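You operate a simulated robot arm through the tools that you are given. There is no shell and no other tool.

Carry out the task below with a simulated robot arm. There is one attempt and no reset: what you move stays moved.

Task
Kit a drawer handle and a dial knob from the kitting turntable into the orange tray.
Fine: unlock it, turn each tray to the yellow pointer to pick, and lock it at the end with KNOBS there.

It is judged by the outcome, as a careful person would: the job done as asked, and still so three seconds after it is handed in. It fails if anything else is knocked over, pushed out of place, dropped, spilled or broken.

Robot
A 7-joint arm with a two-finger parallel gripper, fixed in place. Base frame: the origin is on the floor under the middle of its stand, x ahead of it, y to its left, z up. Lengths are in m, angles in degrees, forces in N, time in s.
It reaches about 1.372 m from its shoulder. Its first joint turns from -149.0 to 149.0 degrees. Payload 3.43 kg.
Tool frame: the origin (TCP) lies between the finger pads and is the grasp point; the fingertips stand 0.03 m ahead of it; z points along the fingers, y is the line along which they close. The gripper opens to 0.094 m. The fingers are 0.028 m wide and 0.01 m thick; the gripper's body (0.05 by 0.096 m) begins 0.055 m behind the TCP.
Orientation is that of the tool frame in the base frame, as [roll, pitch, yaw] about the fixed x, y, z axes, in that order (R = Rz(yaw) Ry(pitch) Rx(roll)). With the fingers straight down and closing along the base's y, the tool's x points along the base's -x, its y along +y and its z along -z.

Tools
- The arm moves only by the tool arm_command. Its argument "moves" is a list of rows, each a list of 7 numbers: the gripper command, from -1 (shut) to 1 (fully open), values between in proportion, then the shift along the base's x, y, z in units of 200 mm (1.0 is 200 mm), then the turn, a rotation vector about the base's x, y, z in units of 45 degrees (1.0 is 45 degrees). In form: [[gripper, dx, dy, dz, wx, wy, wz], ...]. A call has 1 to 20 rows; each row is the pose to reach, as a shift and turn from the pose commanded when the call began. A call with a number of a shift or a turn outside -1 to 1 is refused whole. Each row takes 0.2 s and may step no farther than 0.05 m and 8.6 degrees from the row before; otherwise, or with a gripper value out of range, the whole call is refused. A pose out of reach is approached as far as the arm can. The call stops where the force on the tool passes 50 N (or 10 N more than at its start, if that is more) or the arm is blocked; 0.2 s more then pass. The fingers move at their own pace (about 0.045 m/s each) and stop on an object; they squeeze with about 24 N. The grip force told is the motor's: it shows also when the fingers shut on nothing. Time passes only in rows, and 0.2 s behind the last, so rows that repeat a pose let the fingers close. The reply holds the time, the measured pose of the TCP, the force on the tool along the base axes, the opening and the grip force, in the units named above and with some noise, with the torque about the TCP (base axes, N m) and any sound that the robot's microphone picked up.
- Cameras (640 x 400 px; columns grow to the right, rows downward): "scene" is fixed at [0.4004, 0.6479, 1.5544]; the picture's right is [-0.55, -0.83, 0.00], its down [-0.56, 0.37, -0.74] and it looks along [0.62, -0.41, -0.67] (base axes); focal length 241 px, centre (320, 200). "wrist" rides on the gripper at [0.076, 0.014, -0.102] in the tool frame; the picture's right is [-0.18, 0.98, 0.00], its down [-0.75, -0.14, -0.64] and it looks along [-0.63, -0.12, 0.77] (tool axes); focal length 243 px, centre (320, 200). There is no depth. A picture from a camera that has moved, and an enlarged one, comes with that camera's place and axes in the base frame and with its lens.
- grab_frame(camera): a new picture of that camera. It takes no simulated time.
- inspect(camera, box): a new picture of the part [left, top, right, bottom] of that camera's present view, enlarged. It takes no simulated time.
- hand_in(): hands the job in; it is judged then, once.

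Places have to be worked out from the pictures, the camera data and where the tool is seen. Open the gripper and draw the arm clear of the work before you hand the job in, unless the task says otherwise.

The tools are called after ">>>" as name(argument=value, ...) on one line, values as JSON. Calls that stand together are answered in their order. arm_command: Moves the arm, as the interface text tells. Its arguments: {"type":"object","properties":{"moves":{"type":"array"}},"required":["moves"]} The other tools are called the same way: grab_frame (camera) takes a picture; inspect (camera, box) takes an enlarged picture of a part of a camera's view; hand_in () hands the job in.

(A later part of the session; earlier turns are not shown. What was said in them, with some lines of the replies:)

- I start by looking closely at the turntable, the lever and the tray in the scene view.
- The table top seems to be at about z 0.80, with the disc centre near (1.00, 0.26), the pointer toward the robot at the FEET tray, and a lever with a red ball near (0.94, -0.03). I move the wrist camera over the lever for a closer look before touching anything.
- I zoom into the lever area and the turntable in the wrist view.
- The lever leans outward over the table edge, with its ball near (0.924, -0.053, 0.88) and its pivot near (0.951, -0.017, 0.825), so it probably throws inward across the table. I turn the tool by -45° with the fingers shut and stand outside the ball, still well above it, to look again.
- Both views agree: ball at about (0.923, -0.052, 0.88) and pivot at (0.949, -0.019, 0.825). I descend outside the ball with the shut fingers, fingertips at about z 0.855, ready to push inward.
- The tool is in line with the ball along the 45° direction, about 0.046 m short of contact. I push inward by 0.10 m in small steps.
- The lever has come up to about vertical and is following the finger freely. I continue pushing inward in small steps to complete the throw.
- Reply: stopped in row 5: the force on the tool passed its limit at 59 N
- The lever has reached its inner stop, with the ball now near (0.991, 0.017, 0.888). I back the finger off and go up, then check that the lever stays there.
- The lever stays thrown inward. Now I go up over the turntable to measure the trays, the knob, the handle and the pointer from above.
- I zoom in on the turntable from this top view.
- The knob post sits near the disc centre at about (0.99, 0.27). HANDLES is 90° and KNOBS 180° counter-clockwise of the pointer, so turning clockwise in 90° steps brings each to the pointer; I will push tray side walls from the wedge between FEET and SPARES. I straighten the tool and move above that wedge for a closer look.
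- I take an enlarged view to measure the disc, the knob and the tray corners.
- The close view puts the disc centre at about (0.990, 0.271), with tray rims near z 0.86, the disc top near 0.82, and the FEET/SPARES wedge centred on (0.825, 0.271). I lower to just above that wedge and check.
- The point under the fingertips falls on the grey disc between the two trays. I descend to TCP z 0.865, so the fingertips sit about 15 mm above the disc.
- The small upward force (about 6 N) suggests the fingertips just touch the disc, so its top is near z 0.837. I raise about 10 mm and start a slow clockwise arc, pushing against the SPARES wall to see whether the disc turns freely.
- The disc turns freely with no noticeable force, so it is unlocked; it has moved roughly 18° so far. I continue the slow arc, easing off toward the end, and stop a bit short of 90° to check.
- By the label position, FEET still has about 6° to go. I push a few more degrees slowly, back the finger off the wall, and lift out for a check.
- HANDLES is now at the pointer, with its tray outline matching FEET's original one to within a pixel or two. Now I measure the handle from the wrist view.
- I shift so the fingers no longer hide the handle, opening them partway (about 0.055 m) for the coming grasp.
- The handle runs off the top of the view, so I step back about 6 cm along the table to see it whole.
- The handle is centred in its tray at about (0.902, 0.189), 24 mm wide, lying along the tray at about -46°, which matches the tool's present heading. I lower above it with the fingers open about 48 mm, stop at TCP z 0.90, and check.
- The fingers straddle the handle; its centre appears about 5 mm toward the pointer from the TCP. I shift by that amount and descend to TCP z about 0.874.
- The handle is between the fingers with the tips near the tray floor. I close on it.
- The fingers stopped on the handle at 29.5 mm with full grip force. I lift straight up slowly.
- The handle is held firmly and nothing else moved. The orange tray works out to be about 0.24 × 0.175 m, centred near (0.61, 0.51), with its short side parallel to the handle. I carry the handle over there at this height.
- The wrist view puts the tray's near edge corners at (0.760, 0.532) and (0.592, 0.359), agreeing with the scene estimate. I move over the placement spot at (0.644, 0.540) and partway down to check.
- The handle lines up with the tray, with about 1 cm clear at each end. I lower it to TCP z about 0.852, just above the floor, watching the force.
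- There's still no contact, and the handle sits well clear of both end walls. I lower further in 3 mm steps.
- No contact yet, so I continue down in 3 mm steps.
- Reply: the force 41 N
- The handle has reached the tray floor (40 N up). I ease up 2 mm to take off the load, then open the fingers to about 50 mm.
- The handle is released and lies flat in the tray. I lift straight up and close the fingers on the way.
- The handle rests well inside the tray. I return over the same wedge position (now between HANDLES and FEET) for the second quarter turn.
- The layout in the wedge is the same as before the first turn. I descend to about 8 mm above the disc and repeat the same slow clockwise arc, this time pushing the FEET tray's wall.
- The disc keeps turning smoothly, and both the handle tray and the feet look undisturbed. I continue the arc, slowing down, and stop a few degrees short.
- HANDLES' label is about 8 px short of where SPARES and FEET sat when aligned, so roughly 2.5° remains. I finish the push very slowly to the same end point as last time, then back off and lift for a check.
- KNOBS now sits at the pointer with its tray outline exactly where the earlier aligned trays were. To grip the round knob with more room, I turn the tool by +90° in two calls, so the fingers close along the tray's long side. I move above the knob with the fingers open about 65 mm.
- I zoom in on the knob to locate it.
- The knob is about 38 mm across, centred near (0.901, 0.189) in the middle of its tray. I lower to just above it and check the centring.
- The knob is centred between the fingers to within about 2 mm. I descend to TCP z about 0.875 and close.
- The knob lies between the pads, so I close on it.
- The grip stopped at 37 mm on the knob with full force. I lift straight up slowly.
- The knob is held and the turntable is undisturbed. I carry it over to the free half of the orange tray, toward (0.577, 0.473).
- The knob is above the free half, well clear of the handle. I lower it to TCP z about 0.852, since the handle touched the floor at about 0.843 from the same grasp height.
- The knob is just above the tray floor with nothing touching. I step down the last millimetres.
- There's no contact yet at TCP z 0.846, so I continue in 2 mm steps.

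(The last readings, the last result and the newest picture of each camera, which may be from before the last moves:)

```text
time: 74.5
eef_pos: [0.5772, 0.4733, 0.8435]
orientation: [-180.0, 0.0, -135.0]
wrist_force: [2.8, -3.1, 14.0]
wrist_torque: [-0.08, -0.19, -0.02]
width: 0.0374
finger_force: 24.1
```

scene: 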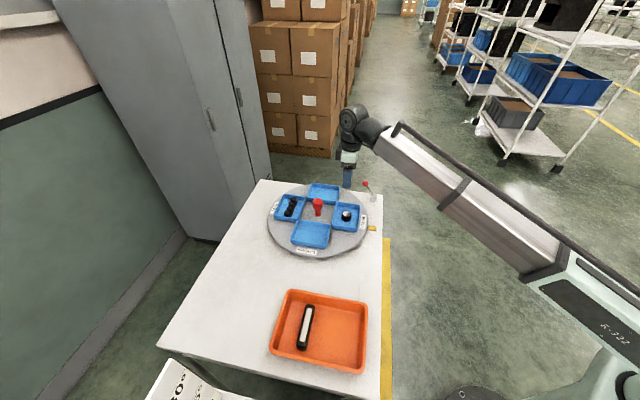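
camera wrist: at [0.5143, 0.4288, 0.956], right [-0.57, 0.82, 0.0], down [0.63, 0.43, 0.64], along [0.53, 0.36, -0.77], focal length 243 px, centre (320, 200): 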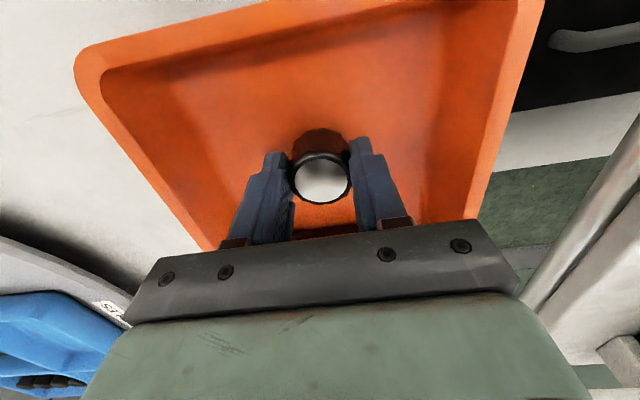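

The knob is on the floor (14 N). I open the fingers to release it.

>>> arm_command(moves=[[-1, 0, 0, 0.004, 0, 0, 0], [-0.2, 0, 0, 0.004, 0, 0, 0], [0.1, 0, 0, 0.004, 0, 0, 0], [0.38, 0, 0, 0.004, 0, 0, 0], [0.38, 0, 0, 0.004, 0, 0, 0], [0.38, 0, 0, 0.004, 0, 0, 0]])

>>> grab_frame(camera="wrist")

```text
time: 75.8
eef_pos: [0.5779, 0.4734, 0.8426]
orientation: [-179.9, -0.1, -135.0]
wrist_force: [-0.7, 0.3, 0.2]
wrist_torque: [-0.02, 0.0, 0.03]
width: 0.0651
finger_force: 0.1
```

```text
taken
camera wrist: at [0.5139, 0.4289, 0.9454], right [-0.57, 0.82, 0.0], down [0.63, 0.43, 0.64], along [0.53, 0.36, -0.77], focal length 243 px, centre (320, 200)
```

wrist: 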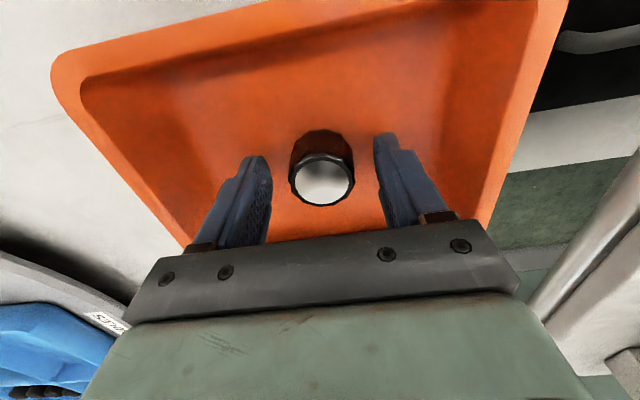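

The knob stands free between the open fingers. I lift straight up and close the fingers once clear.

>>> arm_command(moves=[[0.38, 0, 0, 0.06, 0, 0, 0], [0.38, 0, 0, 0.15, 0, 0, 0], [0.38, 0, 0, 0.3, 0, 0, 0], [0.38, 0, 0, 0.5, 0, 0, 0], [0, 0, 0, 0.7, 0, 0, 0], [-0.5, 0, 0, 0.85, 0, 0, 0], [-1, 0, 0, 0.95, 0, 0, 0], [-1, 0, 0, 0.95, 0, 0, 0]])

>>> grab_frame(camera="scene")

>>> grab_frame(camera="wrist")

```text
time: 77.7
eef_pos: [0.5748, 0.471, 1.0333]
orientation: [-179.9, -0.1, -135.0]
wrist_force: [-0.7, -0.5, -0.6]
wrist_torque: [0.0, 0.0, 0.01]
width: 0.0
finger_force: 17.8
```

```text
taken
```

scene: 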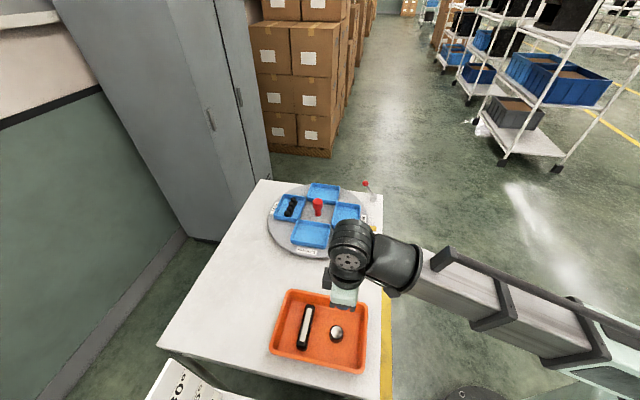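

```text
taken
camera wrist: at [0.5116, 0.4274, 1.1352], right [-0.57, 0.82, 0.0], down [0.63, 0.43, 0.64], along [0.53, 0.36, -0.77], focal length 243 px, centre (320, 200)
```

wrist: 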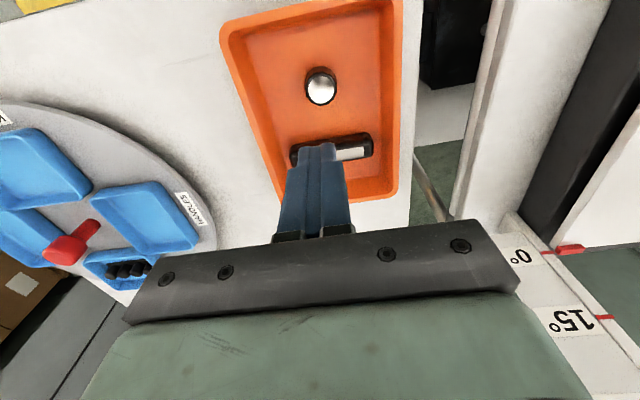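

Both parts sit well inside the tray. Now I return to the lever to lock it, turning the tool back by -90° and travelling at a safe height to the inner side of the ball.

>>> arm_command(moves=[[-1, 0.13, -0.115, 0, 0, 0, -0.16], [-1, 0.27, -0.235, 0, 0, 0, -0.33], [-1, 0.4, -0.35, 0, 0, 0, -0.5], [-1, 0.54, -0.47, 0, 0, 0, -0.67], [-1, 0.67, -0.585, 0, 0, 0, -0.84], [-1, 0.8, -0.7, 0, 0, 0, -1.0]])

>>> arm_command(moves=[[-1, 0.13, -0.115, 0, 0, 0, -0.16], [-1, 0.27, -0.235, 0, 0, 0, -0.33], [-1, 0.4, -0.35, 0, 0, 0, -0.5], [-1, 0.54, -0.47, 0, 0, 0, -0.67], [-1, 0.67, -0.585, 0, 0, 0, -0.84], [-1, 0.8, -0.7, 0, 0, 0, -1.0]])

>>> arm_command(moves=[[-1, 0.13, -0.13, 0, 0, 0, 0], [-1, 0.28, -0.28, 0, 0, 0, 0], [-1, 0.43, -0.43, 0, 0, 0, 0], [-1, 0.58, -0.58, 0, 0, 0, 0], [-1, 0.65, -0.65, 0, 0, 0, 0], [-1, 0.65, -0.65, 0, 0, 0, 0]])

>>> grab_frame(camera="wrist")

>>> grab_frame(camera="scene")

```text
time: 79.0
eef_pos: [0.7377, 0.331, 1.0343]
orientation: [180.0, 0.0, 179.9]
wrist_force: [0.1, -0.4, 0.0]
wrist_torque: [-0.01, 0.03, 0.0]
width: 0.0
finger_force: 24.6
```

```text
time: 80.5
eef_pos: [0.897, 0.1928, 1.0331]
orientation: [180.0, -0.2, 134.9]
wrist_force: [0.5, 0.3, -0.1]
wrist_torque: [0.01, -0.02, 0.05]
width: 0.0
finger_force: 24.3
```

```text
time: 81.8
eef_pos: [1.027, 0.0651, 1.0312]
orientation: [180.0, -0.2, 135.0]
wrist_force: [0.2, -0.1, 0.1]
wrist_torque: [0.01, 0.01, 0.03]
width: 0.0
finger_force: 24.3
```

```text
taken
camera wrist: at [0.9839, 0.1284, 1.1337], right [0.82, 0.57, 0.0], down [0.43, -0.63, 0.64], along [0.36, -0.53, -0.77], focal length 243 px, centre (320, 200)
```

wrist: 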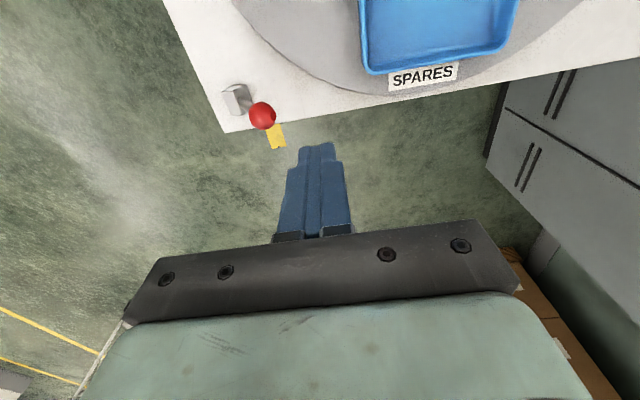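

```text
taken
```

scene: 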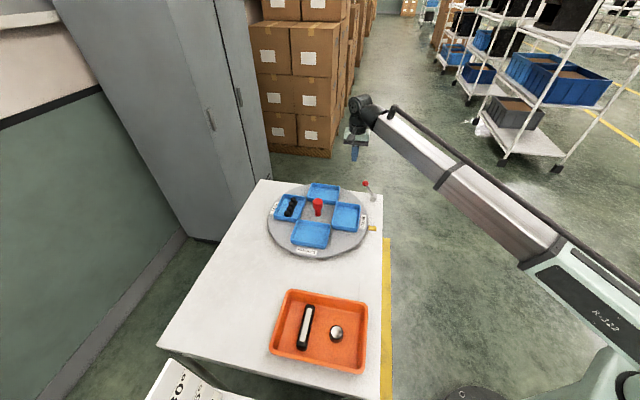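

The ball is at about (0.989, 0.018). I descend on its inner (turntable) side with about 3 cm gap, fingertips kept above the disc level.

>>> arm_command(moves=[[-1, 0.005, -0.04, -0.15, 0, 0, 0], [-1, 0.005, -0.04, -0.3, 0, 0, 0], [-1, 0.005, -0.04, -0.45, 0, 0, 0], [-1, 0.005, -0.04, -0.6, 0, 0, 0], [-1, 0.005, -0.04, -0.71, 0, 0, 0], [-1, 0.005, -0.04, -0.71, 0, 0, 0]])

>>> grab_frame(camera="wrist")

>>> inspect(camera="scene", box=[300, 150, 420, 240])

```text
time: 83.2
eef_pos: [1.0288, 0.0553, 0.8886]
orientation: [-180.0, 0.0, 135.1]
wrist_force: [0.6, 0.2, 0.9]
wrist_torque: [-0.04, 0.02, 0.01]
width: 0.0001
finger_force: 23.9
```

```text
taken
camera wrist: at [0.9847, 0.1191, 0.9914], right [0.82, 0.57, 0.0], down [0.43, -0.63, 0.64], along [0.36, -0.53, -0.77], focal length 243 px, centre (320, 200)
```

wrist: 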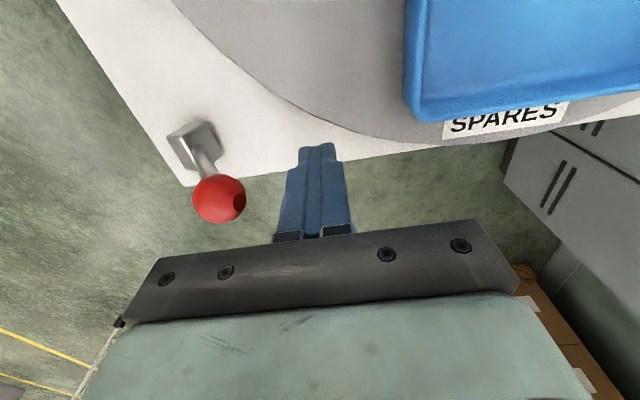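

```text
4.44 times, centred on (360, 195) of scene
camera zoom: at [0.4004, 0.6479, 1.5544], right [-0.55, -0.83, 0.0], down [-0.56, 0.37, -0.74], along [0.62, -0.41, -0.67], focal length 1071 px, centre (142, 222)
```

zoom: 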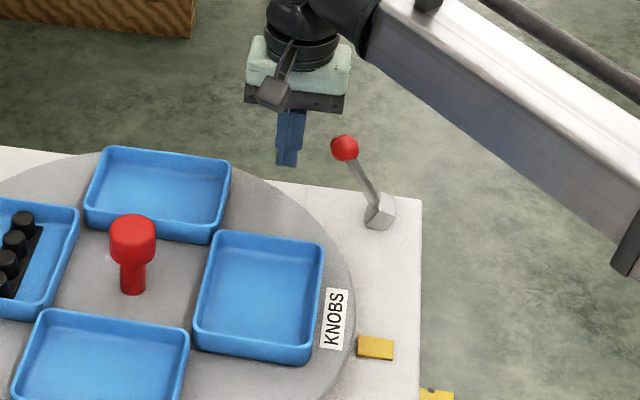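

The finger is in line with the ball on its inner side. I push outward (toward the pointer-side edge) in small steps.

>>> arm_command(moves=[[-1, -0.055, -0.055, 0, 0, 0, 0], [-1, -0.11, -0.11, 0, 0, 0, 0], [-1, -0.16, -0.16, 0, 0, 0, 0], [-1, -0.21, -0.21, 0, 0, 0, 0], [-1, -0.26, -0.26, 0, 0, 0, 0], [-1, -0.31, -0.31, 0, 0, 0, 0]])

>>> grab_frame(camera="wrist")

>>> inspect(camera="scene", box=[300, 150, 420, 240])

```text
time: 84.7
eef_pos: [0.9672, -0.0082, 0.8892]
orientation: [180.0, -0.2, 135.0]
wrist_force: [0.8, 0.2, -1.6]
wrist_torque: [0.01, -0.02, 0.0]
width: 0.0001
finger_force: 23.7
```

```text
taken
camera wrist: at [0.9236, 0.0549, 0.9918], right [0.82, 0.57, 0.0], down [0.43, -0.63, 0.64], along [0.36, -0.53, -0.77], focal length 243 px, centre (320, 200)
```

wrist: 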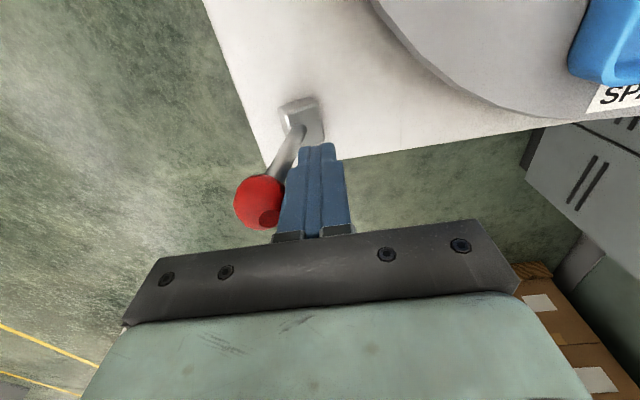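

```text
4.44 times, centred on (360, 195) of scene
camera zoom: at [0.4004, 0.6479, 1.5544], right [-0.55, -0.83, 0.0], down [-0.56, 0.37, -0.74], along [0.62, -0.41, -0.67], focal length 1071 px, centre (142, 222)
```

zoom: 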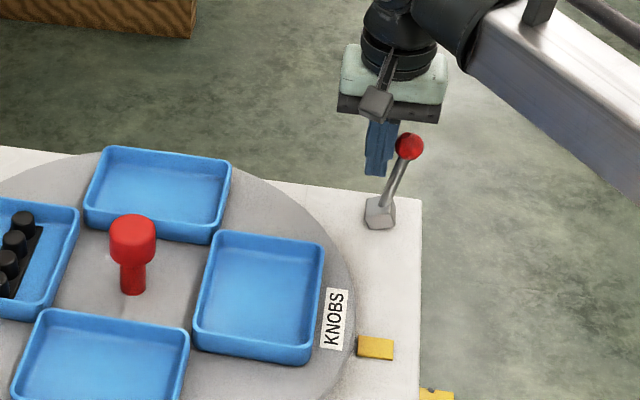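

The lever is past vertical and moving freely outward. I keep pushing in smaller steps until it meets its stop.

>>> arm_command(moves=[[-1, -0.03, -0.03, 0, 0, 0, 0], [-1, -0.06, -0.06, 0, 0, 0, 0], [-1, -0.09, -0.09, 0, 0, 0, 0], [-1, -0.115, -0.115, 0, 0, 0, 0], [-1, -0.14, -0.14, 0, 0, 0, 0], [-1, -0.16, -0.16, 0, 0, 0, 0], [-1, -0.18, -0.18, 0, 0, 0, 0]])

>>> grab_frame(camera="wrist")

>>> inspect(camera="scene", box=[300, 150, 420, 240])

```text
time: 86.0
eef_pos: [0.9447, -0.0294, 0.8909]
orientation: [178.7, 0.0, 135.4]
wrist_force: [5.9, 8.0, 2.4]
wrist_torque: [0.27, -0.21, -0.06]
width: 0.0
finger_force: 24.5
stopped in row 6: the force on the tool passed its limit at 57 N (the readings are from after the stop); the commanded pose is now the measured one
```

```text
taken
camera wrist: at [0.8996, 0.0319, 0.9937], right [0.82, 0.57, 0.02], down [0.43, -0.64, 0.64], along [0.38, -0.52, -0.77], focal length 243 px, centre (320, 200)
```

wrist: 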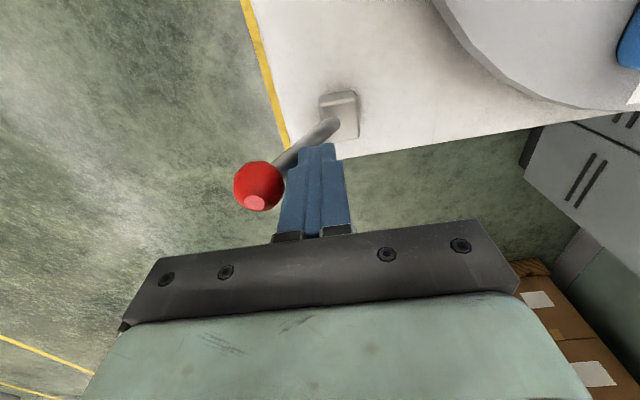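

```text
4.44 times, centred on (360, 195) of scene
camera zoom: at [0.4004, 0.6479, 1.5544], right [-0.55, -0.83, 0.0], down [-0.56, 0.37, -0.74], along [0.62, -0.41, -0.67], focal length 1071 px, centre (142, 222)
```

zoom: 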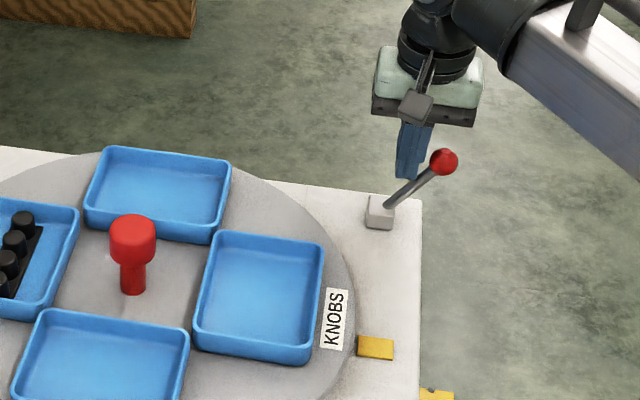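

The lever is back at exactly the position it had at the start (same pixel offset), against its stop. I back the finger off, go up and open the gripper.

>>> arm_command(moves=[[-1, 0.06, 0.06, 0, 0, 0, 0], [-1, 0.13, 0.13, 0.01, 0, 0, 0], [-1, 0.16, 0.16, 0.15, 0, 0, 0], [-1, 0.16, 0.16, 0.35, 0, 0, 0], [-1, 0.16, 0.16, 0.55, 0, 0, 0], [-0.5, 0.16, 0.16, 0.75, 0, 0, 0], [0, 0.16, 0.16, 0.95, 0, 0, 0], [0.5, 0.16, 0.16, 1.0, 0, 0, 0], [1, 0.16, 0.16, 1.0, 0, 0, 0]])

>>> inspect(camera="scene", box=[250, 160, 410, 260])

>>> grab_frame(camera="wrist")

```text
time: 88.0
eef_pos: [0.9749, 0.002, 1.0931]
orientation: [179.0, -0.1, 135.2]
wrist_force: [-0.8, 0.6, 0.1]
wrist_torque: [-0.01, 0.0, -0.03]
width: 0.0825
finger_force: 0.1
```

```text
4.00 times, centred on (330, 210) of scene
camera zoom: at [0.4004, 0.6479, 1.5544], right [-0.55, -0.83, 0.0], down [-0.56, 0.37, -0.74], along [0.62, -0.41, -0.67], focal length 964 px, centre (280, 160)
```

zoom: 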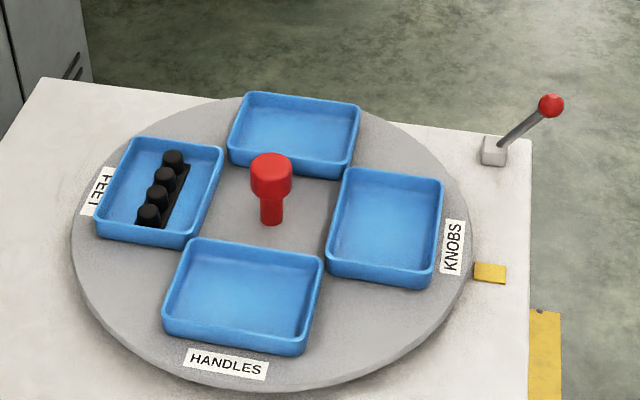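

```text
taken
camera wrist: at [0.9301, 0.0639, 1.1954], right [0.82, 0.57, 0.02], down [0.43, -0.64, 0.64], along [0.37, -0.52, -0.77], focal length 243 px, centre (320, 200)
```

wrist: 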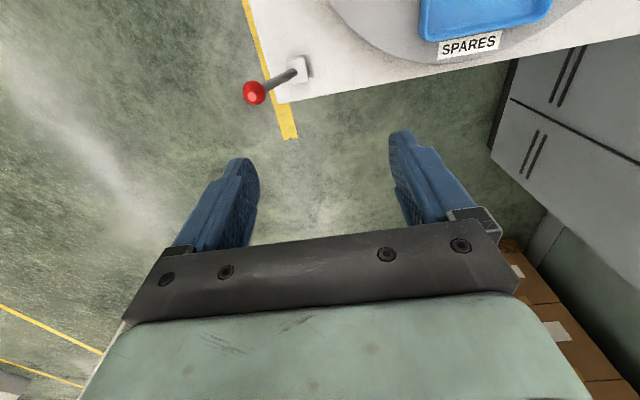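

The lever leans outward as at the start, KNOBS is at the pointer, and the FEET strip is still in its tray. I draw the arm clear and take a last look at everything.

>>> arm_command(moves=[[1, -0.05, -0.1, 0.1, 0, 0, 0], [1, -0.12, -0.25, 0.2, 0, 0, 0], [1, -0.2, -0.4, 0.3, 0, 0, 0], [1, -0.28, -0.58, 0.4, 0, 0, 0], [1, -0.36, -0.76, 0.48, 0, 0, 0], [1, -0.4, -0.9, 0.5, 0, 0, 0], [1, -0.4, -0.9, 0.5, 0, 0, 0]])

>>> grab_frame(camera="scene")

>>> inspect(camera="scene", box=[240, 170, 410, 390])

```text
time: 89.6
eef_pos: [0.8961, -0.1806, 1.1896]
orientation: [178.9, 0.0, 135.3]
wrist_force: [0.7, 0.9, 0.2]
wrist_torque: [-0.02, 0.02, -0.01]
width: 0.0941
finger_force: 0.0
```

```text
taken
```

scene: 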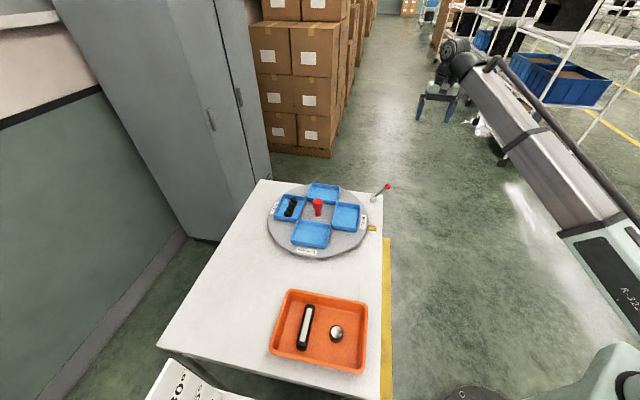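

```text
1.82 times, centred on (325, 280) of scene
camera zoom: at [0.4004, 0.6479, 1.5544], right [-0.55, -0.83, 0.0], down [-0.56, 0.37, -0.74], along [0.62, -0.41, -0.67], focal length 438 px, centre (311, 54)
```

zoom: 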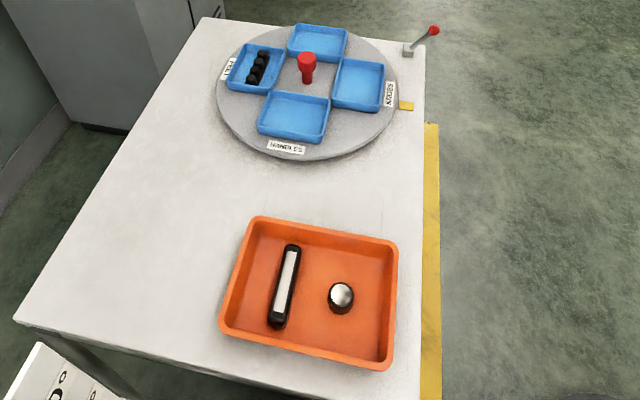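

The handle and the knob rest in the orange tray, KNOBS is at the yellow pointer, and the lock lever is back in its locked position. The gripper is open and the arm is clear, so I hand the job in.

>>> hand_in()

```text
The job is handed in.
```

I put the drawer handle and the dial knob in the orange tray and left KNOBS at the yellow pointer. I then threw the lock lever back to its starting position. The job is handed in; no verdict came back.

- **Picking:** I threw the lever inward and the turntable turned freely. I turned it clockwise a quarter turn to bring HANDLES to the pointer, then another for KNOBS. In the pictures each tray lined up where the FEET tray had been at the start.
- **Orange tray:** the handle lies flat in one half and the knob stands in the other, both clear of the walls.
- **Lock:** the lever is back against its outer stop, exactly where it was at the start. I did not push on the turntable afterwards to check that it holds.
- **Everything else:** the strip of feet stayed in its tray, though it may have shifted slightly as the table turned. I saw nothing else out of place in the last picture, and the arm is clear with the gripper open.
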